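You operate a simulated robot arm through the tools that you are given. There is no shell and no other tool. Be economical: measure what you need, move in short steps, check, and stop when the job is done.

Carry out the task below with a simulated robot arm. There is one attempt and no reset: what you move stays moved.

TASK
On the window lane of the blue conveyor, make the spare film roll and the green gauge block change places.

It is judged by the outcome, as a careful person would: the job done as asked, and still so three seconds after it is handed in. It fails if anything else is knocked over, pushed out of place, dropped, spilled or broken.

THE ROBOT
A 6-joint arm with a two-finger parallel gripper, fixed in place. Base frame: the origin is at the foot of the arm, x ahead of it, y to its left, z up; the work surface is at about z = 800. Lengths are in mm, angles in degrees, forces in N, time in s.
With the tool pointing down near the work surface it reaches from about 240 to 640 mm from the base axis. Its first joint turns from -66.0 to 66.0 degrees. Payload 2.7 kg.
Tool frame: the origin (TCP) lies between the finger pads and is the grasp point; the fingertips stand 23 mm ahead of it; z points along the fingers, y is the line along which they close. The gripper opens to 94 mm. The fingers are 38 mm wide and 10 mm thick; the gripper's body (54 by 96 mm) begins 39 mm behind the TCP.
Orientation is told as [roll, pitch, yaw] about the base's x, y, z axes, in that order, counted from this pose: with the fingers straight down and closing along the base's y, the tool's x points along the base's -x, its y along +y and its z along -z.

THE INTERFACE
- The arm moves only by the tool drive_tool. Its argument "deltas" is a list of rows, each an object of numbers (a shift or turn left out is 0, a gripper value left out holds the last): "fingers": the opening, from 0 (shut) to 1 (fully open); "x", "y", "z": the shift along the base's x, y, z in cm; "spin": the turn about the base's z in degrees. In form: [{"fingers": .., "x": .., "y": .., "z": .., "spin": ..}, ...]. A call has 1 to 20 rows; each row is the pose to reach, as a shift and turn from the pose commanded when the call began. A row lasts 0.2 s, in which the tool goes at most 50 mm and 8.6 degrees; a call with a longer step from one row to the next is refused whole, and so is a gripper value outside its range. A pose out of reach is approached as far as the arm can. The call stops where the force on the tool passes 40 N (or 10 N more than at its start, if that is more) or the arm is blocked; 0.2 s more then pass. The fingers move at their own pace (about 45 mm/s each) and stop on an object; they squeeze with about 25 N. The grip force told is the motor's: it shows also when the fingers shut on nothing. Time passes only in rows, and 0.2 s behind the last, so rows that repeat a pose let the fingers close. It gives the time, the measured TCP pose, the force on the tool (base axes), the opening and the grip force at its end, in the units of the frame above (readings bear some noise).
- Cameras (640 x 400 px; columns grow to the right, rows downward): "scene" is fixed at [78.2, -433.9, 1402.7]; the picture's right is [0.74, -0.67, 0.00], its down [-0.38, -0.42, -0.83] and it looks along [0.55, 0.61, -0.56] (base axes); focal length 347 px, centre (320, 200). "wrist" rides on the gripper at [-39, 0, -44] in the tool frame; the picture's right is [0.00, -1.00, 0.00], its down [0.97, 0.00, -0.24] and it looks along [0.24, 0.00, 0.97] (tool axes); focal length 218 px, centre (320, 200).
- snapshot(camera): a new picture of that camera. No time passes.
- pixel_to_xyz(camera, pixels): for up to 12 pixels [column, row] of the newest picture of that camera ("zoom" is the newest enlarged one), the place [x, y, z] in the base frame of the surface seen there, good to about 3 mm. No time passes.
- enlarge(camera, box): a new picture of the part [left, top, right, bottom] of that camera's present view, enlarged. No time passes.
- finish_job(): hands the job in; it is judged then, once.

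Work in short steps. Measure before you move; look again where a grasp or a placing could have gone wrong, and mend it. You have 80 turns and 34 pictures in all, the two below and enlarged ones among them. Open the gripper and draw the arm clear of the work before you hand the job in, unless the task says otherwise; then end with one line.

The tools are called after ">>>" as a command line: name --argument value ..., lists and objects as JSON in quotes. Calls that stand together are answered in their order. drive_tool: Moves the arm, as the interface text tells. Its arguments: {"type":"object","properties":{"deltas":{"type":"array","items":{"type":"object","properties":{"fingers":{"type":"number"},"x":{"type":"number"},"y":{"type":"number"},"z":{"type":"number"},"spin":{"type":"number"}}}}},"required":["deltas"]} The other tools are called the same way: snapshot (camera) takes a picture; pixel_to_xyz (camera, pixels) gives the place of the surface under pixels of a picture; enlarge (camera, box) takes an enlarged picture of a part of a camera's view; finish_job () hands the job in.

At the start:

```text
time: 0.0
position: [282.9, 176.7, 1098.5]
tcp_rot: [0.0, 0.0, 0.0]
ft_force: [0.1, -0.2, 0.1]
gripper_width: 94.1
grip_force: 0.1
```

scene: 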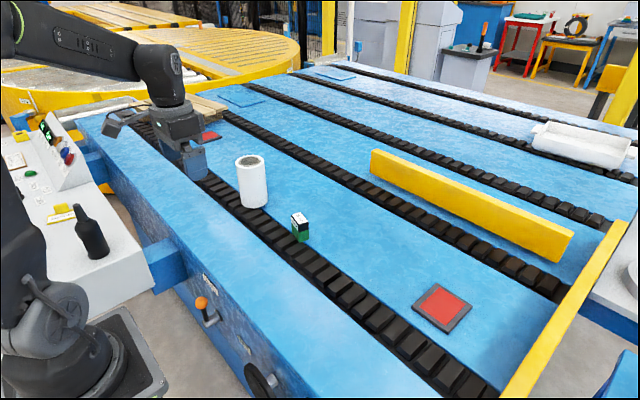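
wrist: 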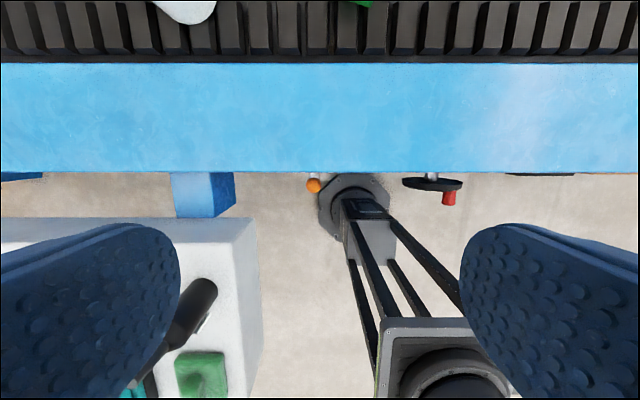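

The white roll is near (252,181) and the green block near (300,227). I'll enlarge this area and measure it.

>>> enlarge --camera "scene" --box '[180, 100, 340, 260]'

>>> pixel_to_xyz --camera "scene" --pixels '[[250, 160], [238, 160], [266, 160], [254, 206], [254, 190], [300, 217], [300, 230], [301, 240], [294, 214], [307, 222], [440, 305], [206, 135]]'

>>> enlarge --camera "scene" --box '[180, 40, 640, 400]'

```text
2.50 times, centred on (260, 180) of scene
```

zoom: 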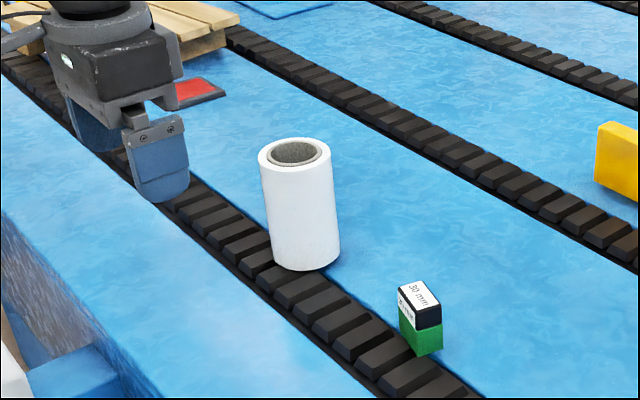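

```text
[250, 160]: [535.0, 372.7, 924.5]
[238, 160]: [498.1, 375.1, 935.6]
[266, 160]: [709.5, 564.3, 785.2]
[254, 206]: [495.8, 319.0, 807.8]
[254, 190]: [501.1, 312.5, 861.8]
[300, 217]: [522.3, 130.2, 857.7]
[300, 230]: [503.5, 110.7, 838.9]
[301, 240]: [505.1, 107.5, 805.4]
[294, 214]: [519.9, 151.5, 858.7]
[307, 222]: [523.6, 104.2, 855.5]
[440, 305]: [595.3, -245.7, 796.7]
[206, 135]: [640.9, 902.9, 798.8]
```

```text
1.11 times, centred on (410, 220) of scene
```

zoom: 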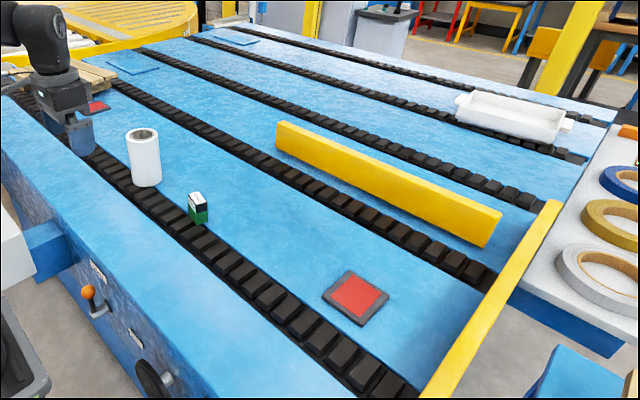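

The roll stands at about (520,345) and is 130 mm tall; the block is at about (515,125) and 57 mm tall. I'll go high above the block to look at it from the wrist camera.

>>> drive_tool --deltas '[{"x": 4, "y": -1}, {"x": 8, "y": -2}, {"x": 12, "y": -3}, {"x": 16, "y": -4}, {"x": 20, "y": -5}, {"x": 22, "y": -5}, {"x": 22, "y": -5}]'

>>> snapshot --camera "wrist"

```text
time: 1.6
position: [502.9, 127.2, 1098.3]
tcp_rot: [0.0, 0.0, 0.0]
ft_force: [-0.3, 0.5, -0.3]
gripper_width: 93.9
grip_force: 0.1
```

```text
29 pictures are left
```

wrist: 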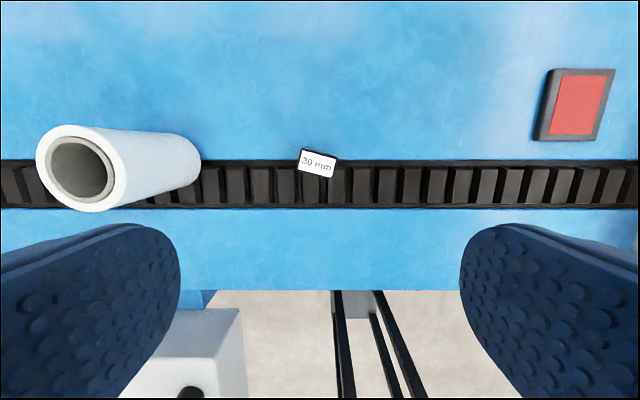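

Both objects stand over the first belt. I'll enlarge the view to measure their outlines.

>>> enlarge --camera "wrist" --box '[260, 130, 380, 220]'

>>> pixel_to_xyz --camera "wrist" --pixels '[[304, 151], [336, 159], [331, 178], [299, 171], [318, 164], [38, 162], [116, 165], [75, 126], [88, 209], [250, 172], [250, 140], [250, 225]]'

```text
4.44 times, centred on (320, 175) of wrist
```

zoom: 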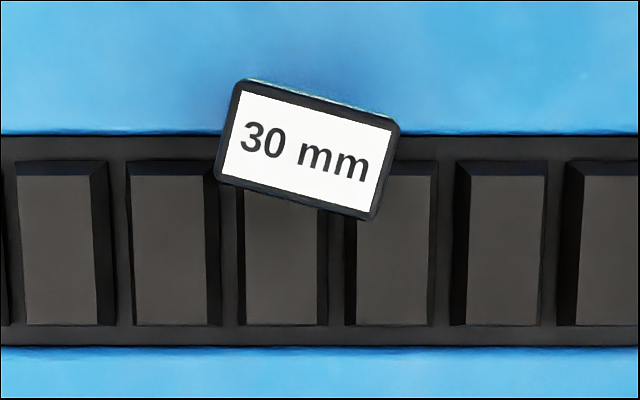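

```text
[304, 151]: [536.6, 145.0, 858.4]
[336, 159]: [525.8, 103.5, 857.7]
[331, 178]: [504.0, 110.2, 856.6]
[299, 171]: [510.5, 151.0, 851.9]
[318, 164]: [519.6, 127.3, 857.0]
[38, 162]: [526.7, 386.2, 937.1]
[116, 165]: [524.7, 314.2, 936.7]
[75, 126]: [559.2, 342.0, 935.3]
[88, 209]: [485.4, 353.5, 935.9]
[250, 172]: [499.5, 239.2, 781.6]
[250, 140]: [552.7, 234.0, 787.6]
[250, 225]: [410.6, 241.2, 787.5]
```

>>> pixel_to_xyz --camera "wrist" --pixels '[[403, 167], [403, 185], [403, 202], [422, 185], [416, 185], [403, 155], [403, 162], [403, 207], [403, 215], [450, 130], [450, 240], [260, 185]]'

>>> enlarge --camera "scene" --box '[235, 170, 325, 250]'

```text
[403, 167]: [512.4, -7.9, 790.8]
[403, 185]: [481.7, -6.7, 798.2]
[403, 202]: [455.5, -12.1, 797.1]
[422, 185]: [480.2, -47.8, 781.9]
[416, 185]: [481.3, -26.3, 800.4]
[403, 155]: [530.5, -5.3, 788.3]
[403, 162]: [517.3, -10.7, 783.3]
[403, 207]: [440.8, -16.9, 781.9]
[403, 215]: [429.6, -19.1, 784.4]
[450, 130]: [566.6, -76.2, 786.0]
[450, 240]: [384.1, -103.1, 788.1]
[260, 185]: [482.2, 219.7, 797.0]
```

```text
5.00 times, centred on (280, 210) of scene
```

zoom: 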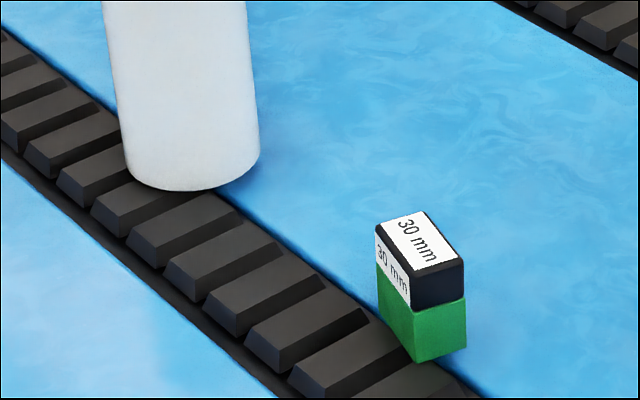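

The deck and belt read z≈787–798, and the objects stand at about 800. The block centre is about (519.5,127.4) with its long axis at −14°. I'll line up above it and go down partway.

>>> drive_tool --deltas '[{"x": 1.65, "z": -4, "spin": -7, "fingers": 1}, {"x": 1.65, "z": -8, "spin": -14}, {"x": 1.65, "z": -12, "spin": -14}, {"x": 1.65, "z": -16, "spin": -14}, {"x": 1.65, "z": -18, "spin": -14}, {"x": 1.65, "z": -18, "spin": -14}]'

>>> snapshot --camera "wrist"

>>> pixel_to_xyz --camera "wrist" --pixels '[[320, 180], [320, 200], [300, 190], [340, 190]]'

```text
time: 3.0
position: [521.3, 125.2, 917.3]
tcp_rot: [0.0, 0.0, -14.0]
ft_force: [-0.6, 0.9, 1.3]
gripper_width: 94.1
grip_force: 0.0
```

```text
26 pictures are left
```

wrist: 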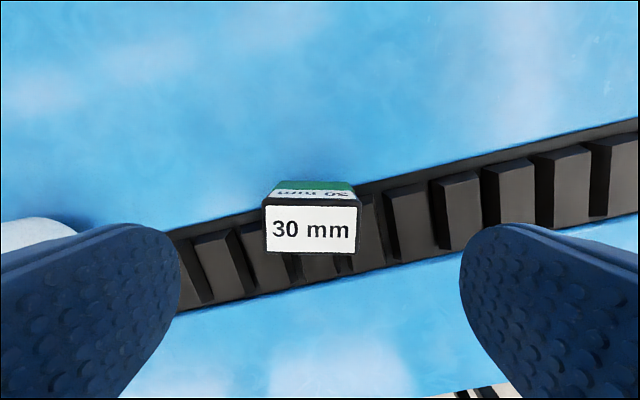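

```text
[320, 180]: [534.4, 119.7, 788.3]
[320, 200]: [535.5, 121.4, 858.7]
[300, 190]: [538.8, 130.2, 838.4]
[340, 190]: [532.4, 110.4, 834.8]
```

Angle is good. I'll check where the top face's corners are.

>>> pixel_to_xyz --camera "wrist" --pixels '[[265, 203], [361, 203], [357, 249], [270, 249], [312, 227]]'

```text
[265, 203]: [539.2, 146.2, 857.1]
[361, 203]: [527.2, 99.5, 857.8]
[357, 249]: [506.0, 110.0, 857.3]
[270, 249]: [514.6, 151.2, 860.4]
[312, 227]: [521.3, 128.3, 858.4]
```

I'll go down to TCP z≈833 with +2 mm in y, then close.

>>> drive_tool --deltas '[{"y": 0.2, "z": -3, "fingers": 1}, {"y": 0.2, "z": -6}, {"y": 0.2, "z": -8.4}, {"y": 0.2, "z": -8.4}, {"y": 0.2, "z": -8.4, "fingers": 0}, {"y": 0.2, "z": -8.4, "fingers": 0}, {"y": 0.2, "z": -8.4, "fingers": 0}, {"y": 0.2, "z": -8.4, "fingers": 0}, {"y": 0.2, "z": -8.4, "fingers": 0}, {"y": 0.2, "z": -8.4, "fingers": 0}]'

```text
time: 5.2
position: [518.9, 128.2, 835.1]
tcp_rot: [-0.1, 0.1, -13.9]
ft_force: [0.1, -0.4, -0.6]
gripper_width: 49.9
grip_force: 25.0
```

Gripped (49.9 mm, 25 N). I'll lift and carry it to the temporary spot at y≈238, then lower to 12 mm above the surface.

>>> drive_tool --deltas '[{"z": 1}, {"z": 4}, {"z": 6}, {"y": 4, "z": 6}, {"y": 8, "z": 6}, {"y": 10.8, "z": 6}, {"y": 10.8, "z": 6}, {"y": 10.8, "z": 3}, {"y": 10.8, "z": 1}, {"y": 10.8, "z": 1}]'

>>> snapshot --camera "scene"

```text
time: 7.4
position: [520.5, 236.4, 844.4]
tcp_rot: [0.0, 0.0, -14.0]
ft_force: [-0.7, 0.5, -0.8]
gripper_width: 49.9
grip_force: 24.8
```

```text
25 pictures are left
```

scene: 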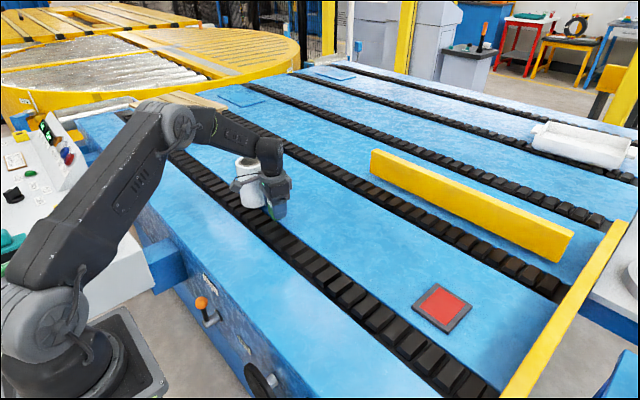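

Block held and clear of the roll. I'll lower in small steps until it sits.

>>> drive_tool --deltas '[{"z": -0.4}, {"z": -0.7}, {"z": -0.9}, {"z": -1.0}, {"z": -1.0}]'

```text
time: 8.6
position: [519.8, 236.5, 833.7]
tcp_rot: [0.0, 0.0, -14.0]
ft_force: [0.4, -0.4, -1.6]
gripper_width: 49.7
grip_force: 24.9
```

>>> drive_tool --deltas '[{"z": -0.1}, {"z": -0.15}, {"z": -0.15}]'

```text
time: 9.4
position: [519.7, 236.6, 833.8]
tcp_rot: [0.0, -0.1, -14.0]
ft_force: [-1.8, -1.1, 10.8]
gripper_width: 49.6
grip_force: 25.2
```

Contact (10.8 N). I'll ease off, open, and rise.

>>> drive_tool --deltas '[{"z": 0.1}, {"z": 0.1, "fingers": 1}, {"z": 0.1, "fingers": 1}, {"z": 0.1, "fingers": 1}, {"z": 0.1, "fingers": 1}, {"z": 4}, {"z": 8}, {"z": 12}, {"z": 16}, {"z": 20}, {"z": 22}, {"z": 22}]'

>>> snapshot --camera "wrist"

```text
time: 12.0
position: [520.0, 235.7, 1052.9]
tcp_rot: [0.0, -0.1, -14.0]
ft_force: [-0.1, 0.7, -1.1]
gripper_width: 93.8
grip_force: 0.0
```

```text
24 pictures are left
```

wrist: 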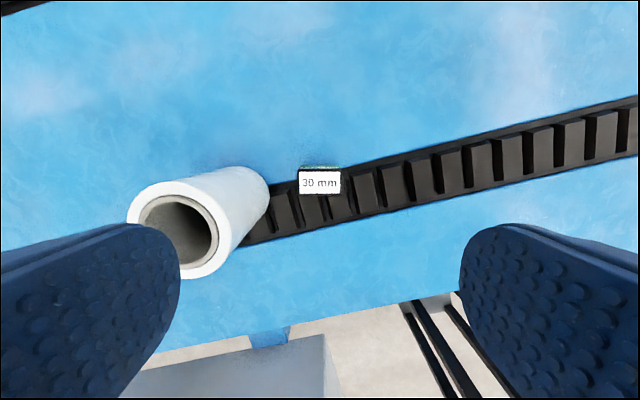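

The block is standing. Now over the roll at about (523,350).

>>> drive_tool --deltas '[{"y": 4, "spin": 7}, {"y": 8, "spin": 14}, {"y": 11.3, "x": 0.3, "spin": 14}, {"y": 11.3, "x": 0.3, "spin": 14}, {"y": 11.3, "x": 0.3, "spin": 14}]'

>>> snapshot --camera "wrist"

```text
time: 13.2
position: [514.9, 343.7, 1048.1]
tcp_rot: [0.1, 0.2, 0.0]
ft_force: [-0.5, 0.6, -0.4]
gripper_width: 94.0
grip_force: 0.1
out of reach, approached as far as the arm can: row 3, 4, 5
```

```text
23 pictures are left
```

wrist: 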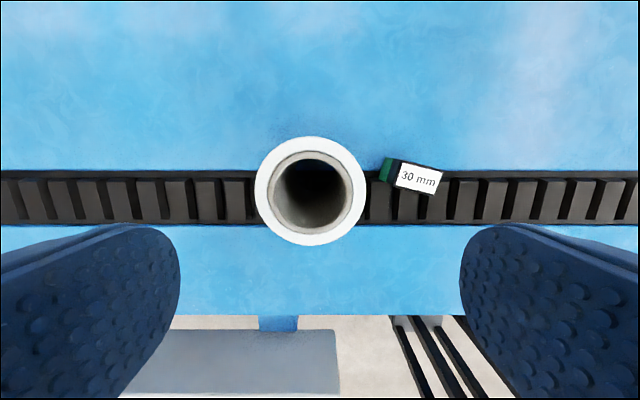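

The reach is limited at this height, but lower should be fine. I'll measure the rim: left 255, right 368, top 136, bottom 246.

>>> pixel_to_xyz --camera "wrist" --pixels '[[258, 191], [365, 191], [312, 139], [312, 243], [275, 155], [350, 155], [275, 228], [350, 228]]'

```text
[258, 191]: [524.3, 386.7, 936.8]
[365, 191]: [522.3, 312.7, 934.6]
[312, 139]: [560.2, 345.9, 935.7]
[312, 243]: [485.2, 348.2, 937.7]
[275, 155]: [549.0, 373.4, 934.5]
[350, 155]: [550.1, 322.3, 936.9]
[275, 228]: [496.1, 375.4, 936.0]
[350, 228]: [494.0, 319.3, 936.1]
```

Roll centre is about (523,348.5), radius 38. I'll descend above its top and check the pose.

>>> drive_tool --deltas '[{"z": -4}, {"z": -7}, {"z": -7}, {"z": -7}]'

```text
time: 14.2
position: [516.1, 344.0, 980.0]
tcp_rot: [0.2, 0.0, -0.1]
ft_force: [-0.7, 0.2, -0.1]
gripper_width: 94.1
grip_force: 0.0
out of reach, approached as far as the arm can: row 1, 2
```

>>> drive_tool --deltas '[{"x": 0.7, "y": 0.5}, {"x": 0.7, "y": 0.5}]'

```text
time: 14.8
position: [523.1, 348.0, 979.8]
tcp_rot: [-0.1, -0.1, -0.1]
ft_force: [-1.2, 0.9, 0.5]
gripper_width: 93.9
grip_force: 0.0
```

At (523,348). I'll go down to z≈908 and close.

>>> drive_tool --deltas '[{"z": -2}, {"z": -4}, {"z": -6}, {"z": -7.2}, {"z": -7.2}, {"z": -7.2, "fingers": 0}, {"z": -7.2, "fingers": 0}, {"z": -7.2, "fingers": 0}, {"z": -7.2, "fingers": 0}]'

```text
time: 16.8
position: [523.6, 348.6, 906.0]
tcp_rot: [0.0, 0.0, 0.0]
ft_force: [0.4, 1.0, 0.3]
gripper_width: 81.2
grip_force: 24.7
```

Gripped at 81 mm. I'll lift and check the grip before the carry.

>>> drive_tool --deltas '[{"z": 0.5}, {"z": 2}, {"z": 4}, {"z": 6}, {"z": 7}, {"z": 7}]'

>>> snapshot --camera "scene"

```text
time: 18.2
position: [522.4, 349.3, 977.7]
tcp_rot: [0.0, 0.0, 0.0]
ft_force: [-0.1, 0.4, -3.9]
gripper_width: 81.4
grip_force: 25.4
```

```text
22 pictures are left
```

scene: 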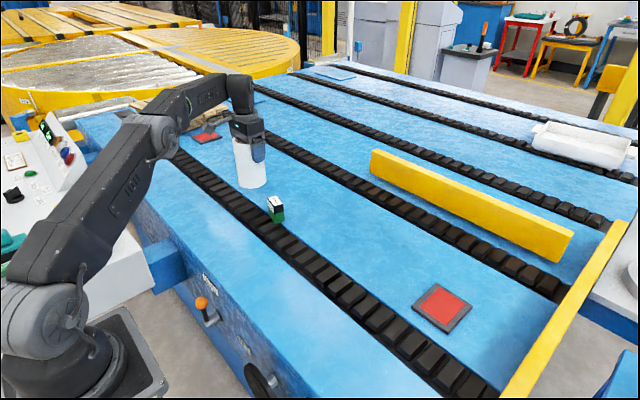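

Held firmly. I'll carry it over the block with extra height to (520.5,127.5), then lower to about 10 mm above the surface.

>>> drive_tool --deltas '[{"y": -2, "z": 1}, {"y": -4, "z": 3}, {"y": -7, "z": 5}, {"y": -11, "z": 5}, {"y": -15, "z": 5}, {"y": -19, "z": 5}, {"y": -22.1, "x": -0.2, "z": 5}, {"y": -22.1, "x": -0.2, "z": 5}, {"y": -22.1, "x": -0.2, "z": 1}, {"y": -22.1, "x": -0.2, "z": -3}, {"y": -22.1, "x": -0.2, "z": -6}, {"y": -22.1, "x": -0.2, "z": -6}]'

>>> snapshot --camera "scene"

```text
time: 20.8
position: [520.7, 125.8, 917.8]
tcp_rot: [0.0, 0.0, 0.0]
ft_force: [-0.4, 0.0, -3.4]
gripper_width: 81.8
grip_force: 25.0
```

```text
21 pictures are left
```

scene: 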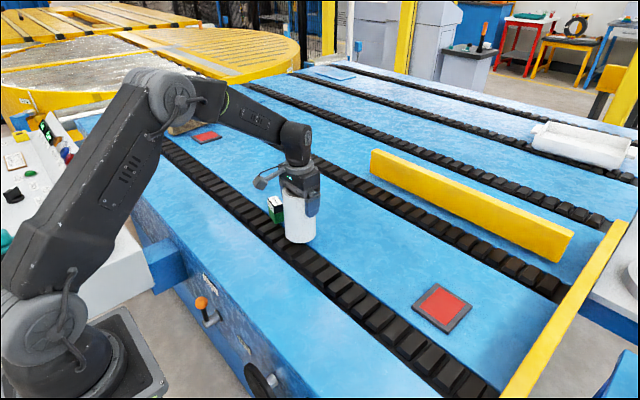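

The roll is over the block's old place and the block is undisturbed. I'll lower it gently to contact.

>>> drive_tool --deltas '[{"z": -0.4, "y": 0.1}, {"z": -0.7, "y": 0.1}, {"z": -0.9, "y": 0.1}, {"z": -1.0, "y": 0.1}, {"z": -1.1, "y": 0.1}, {"z": -1.1, "y": 0.1}]'

```text
time: 22.2
position: [521.5, 128.5, 906.5]
tcp_rot: [0.0, 0.0, 0.0]
ft_force: [-1.6, -2.0, 4.2]
gripper_width: 81.0
grip_force: 24.7
```

The force rose from −3.4 to +4.2, so it's on the surface. I'll release and rise.

>>> drive_tool --deltas '[{"z": 0, "fingers": 1}, {"z": 0, "fingers": 1}, {"z": 0, "fingers": 1}, {"z": 2}, {"z": 5}, {"z": 9}, {"z": 13}, {"z": 14}, {"z": 14}]'

>>> snapshot --camera "wrist"

```text
time: 24.2
position: [521.8, 129.4, 1046.8]
tcp_rot: [0.0, 0.0, 0.0]
ft_force: [0.5, 0.3, 0.2]
gripper_width: 93.9
grip_force: 0.0
```

```text
20 pictures are left
```

wrist: 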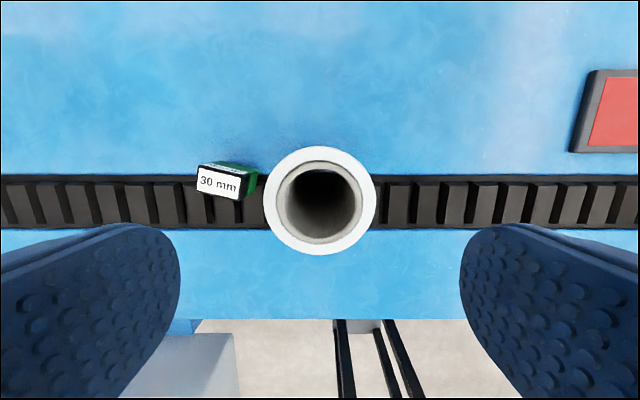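

The roll is standing. I'll measure it, then move above the block at (520,237).

>>> pixel_to_xyz --camera "wrist" --pixels '[[267, 200], [373, 200], [320, 149], [320, 251]]'

>>> drive_tool --deltas '[{"y": 4, "spin": -7}, {"y": 8, "spin": -14}, {"y": 10.9, "spin": -14}, {"y": 10.9, "spin": -14}, {"y": 10.9, "z": -4, "spin": -14}, {"y": 10.9, "z": -8, "spin": -14}, {"y": 10.9, "z": -12, "spin": -14}, {"y": 10.9, "z": -12, "spin": -14}]'

>>> snapshot --camera "wrist"

```text
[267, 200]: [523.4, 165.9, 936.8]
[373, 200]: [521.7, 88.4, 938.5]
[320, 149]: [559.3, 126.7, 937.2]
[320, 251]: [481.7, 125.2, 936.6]
```

```text
time: 26.0
position: [521.9, 236.0, 925.5]
tcp_rot: [0.0, 0.0, -14.1]
ft_force: [0.8, -0.3, -0.2]
gripper_width: 94.1
grip_force: 0.0
```

```text
19 pictures are left
```

wrist: 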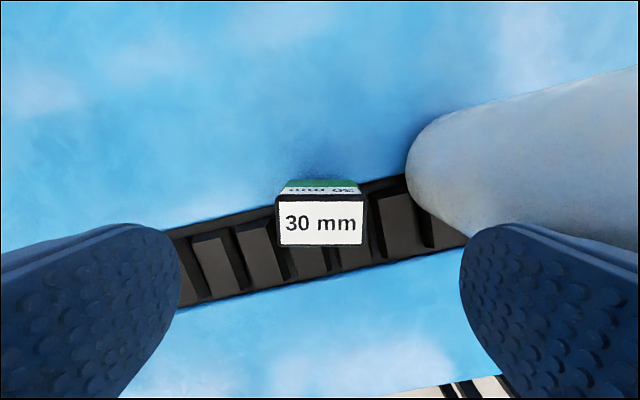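

The roll is at (521.5,126.5), as intended, and the block is centred at column 320. I'll narrow the fingers to 75 mm for clearance from the roll, descend to 834 and grip.

>>> drive_tool --deltas '[{"fingers": 0.8}, {"z": -3, "fingers": 0.8}, {"z": -6}, {"z": -9}, {"z": -9}, {"z": -9, "fingers": 0}, {"z": -9, "fingers": 0}, {"z": -9, "fingers": 0}, {"z": -9, "fingers": 0}]'

```text
time: 28.0
position: [519.5, 239.4, 836.3]
tcp_rot: [0.0, 0.1, -14.0]
ft_force: [-0.7, -0.1, 0.5]
gripper_width: 49.8
grip_force: 24.8
```

Gripped. I'll lift, carry +11.2 cm in y to the roll's old place, and lower to just above the surface.

>>> drive_tool --deltas '[{"z": 1}, {"z": 4}, {"z": 6}, {"y": 4, "z": 6}, {"y": 8, "z": 6}, {"y": 11.2, "x": 0.15, "z": 6}, {"y": 11.2, "x": 0.15, "z": 6}, {"y": 11.2, "x": 0.15, "z": 3}, {"y": 11.2, "x": 0.15, "z": 0.8}, {"y": 11.2, "x": 0.15, "z": 0.8}]'

```text
time: 30.2
position: [522.1, 349.3, 843.4]
tcp_rot: [0.1, -0.1, -14.1]
ft_force: [-0.4, 0.9, -0.8]
gripper_width: 49.7
grip_force: 24.9
```

>>> drive_tool --deltas '[{"z": -0.3}, {"z": -0.6}, {"z": -0.8}, {"z": -0.9}, {"z": -0.9}]'

```text
time: 31.4
position: [522.2, 349.5, 837.5]
tcp_rot: [0.1, -0.1, -14.0]
ft_force: [-1.6, 0.0, 7.4]
gripper_width: 49.7
grip_force: 25.4
```

Contact (7.4 N). I'll release, rise, and look.

>>> drive_tool --deltas '[{"z": 0, "fingers": 1}, {"z": 0, "fingers": 1}, {"z": 0, "fingers": 1}, {"z": 0, "fingers": 1}, {"z": 3}, {"z": 6}, {"z": 10}, {"z": 13}, {"x": -4, "z": 17}, {"x": -8, "z": 20}, {"x": -12, "z": 20}, {"x": -12, "z": 20}]'

>>> snapshot --camera "wrist"

>>> snapshot --camera "scene"

```text
refused: row 9 steps farther than a row can; nothing moved
```

```text
18 pictures are left
```

wrist: 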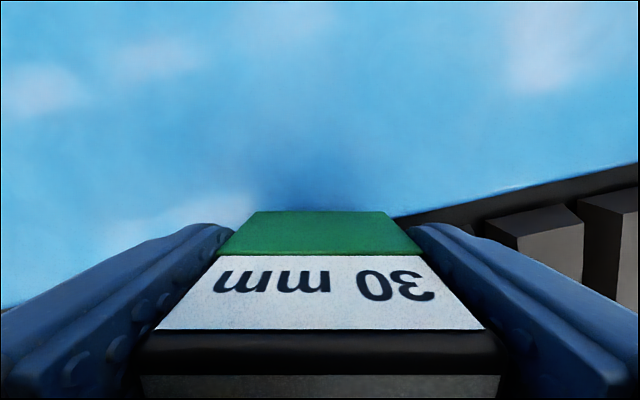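

```text
17 pictures are left
```

scene: 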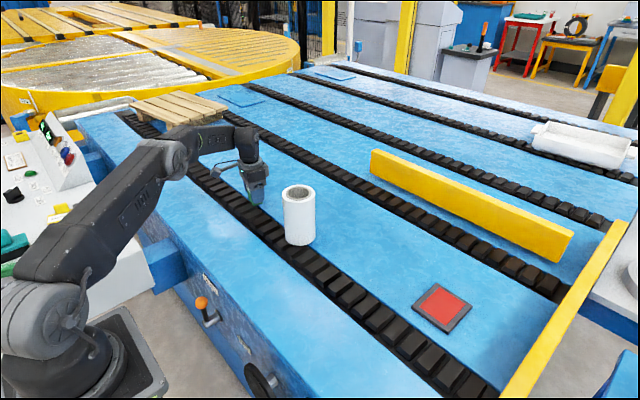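

The call was refused for step size, so I'll repeat it with shorter steps.

>>> drive_tool --deltas '[{"z": 0, "fingers": 1}, {"z": 0, "fingers": 1}, {"z": 0, "fingers": 1}, {"z": 0, "fingers": 1}, {"z": 3}, {"z": 6}, {"z": 10}, {"z": 13}, {"x": -3, "z": 16}, {"x": -6, "z": 19}, {"x": -10, "z": 20}, {"x": -14, "z": 20}, {"x": -14, "z": 20}]'

>>> snapshot --camera "wrist"

>>> snapshot --camera "scene"

```text
time: 34.2
position: [381.1, 350.7, 1035.6]
tcp_rot: [0.0, 0.1, -14.0]
ft_force: [-0.4, -0.2, -1.0]
gripper_width: 94.0
grip_force: 0.0
```

```text
16 pictures are left
```

wrist: 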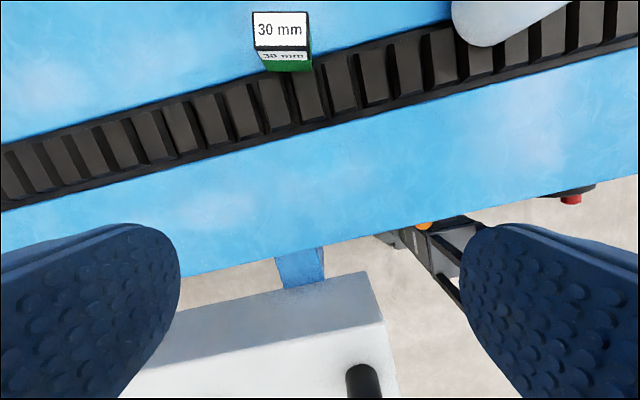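

```text
15 pictures are left
```

scene: 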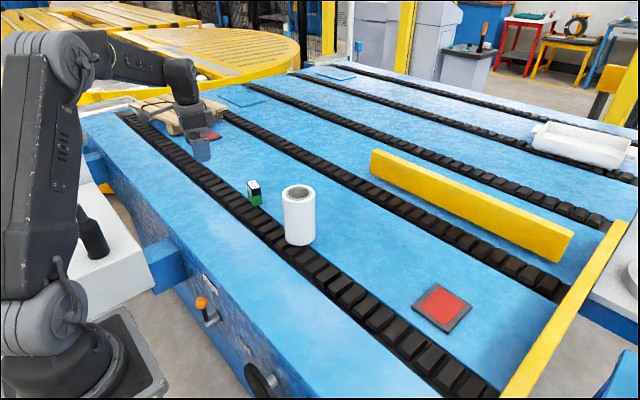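

Both are upright. Last check of the block's position.

>>> pixel_to_xyz --camera "wrist" --pixels '[[280, 30], [257, 15], [305, 15], [258, 44], [305, 44]]'

>>> enlarge --camera "scene" --box '[180, 120, 340, 260]'

```text
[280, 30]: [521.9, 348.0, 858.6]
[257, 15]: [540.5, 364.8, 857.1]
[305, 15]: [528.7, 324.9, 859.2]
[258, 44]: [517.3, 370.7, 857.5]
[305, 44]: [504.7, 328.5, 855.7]
```

```text
2.86 times, centred on (260, 190) of scene
```

zoom: 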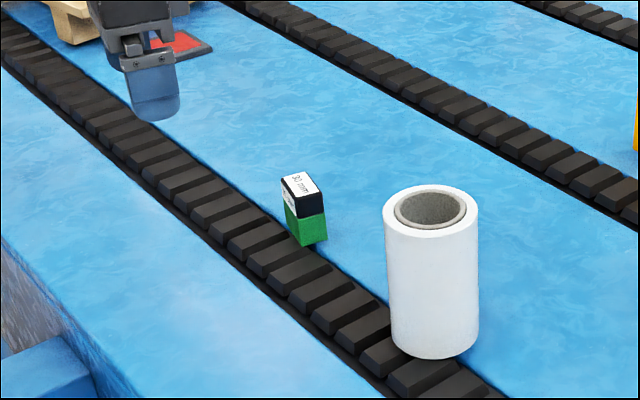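

The block is at (522,348) and the roll at (521.5,126.5), so they have swapped places. The gripper is open and clear, so I'm handing in.

>>> finish_job

```text
The job is handed in.
```

The film roll and the green gauge block have changed places: both stand upright within about 2 mm of each other's old spots, and nothing else was disturbed.
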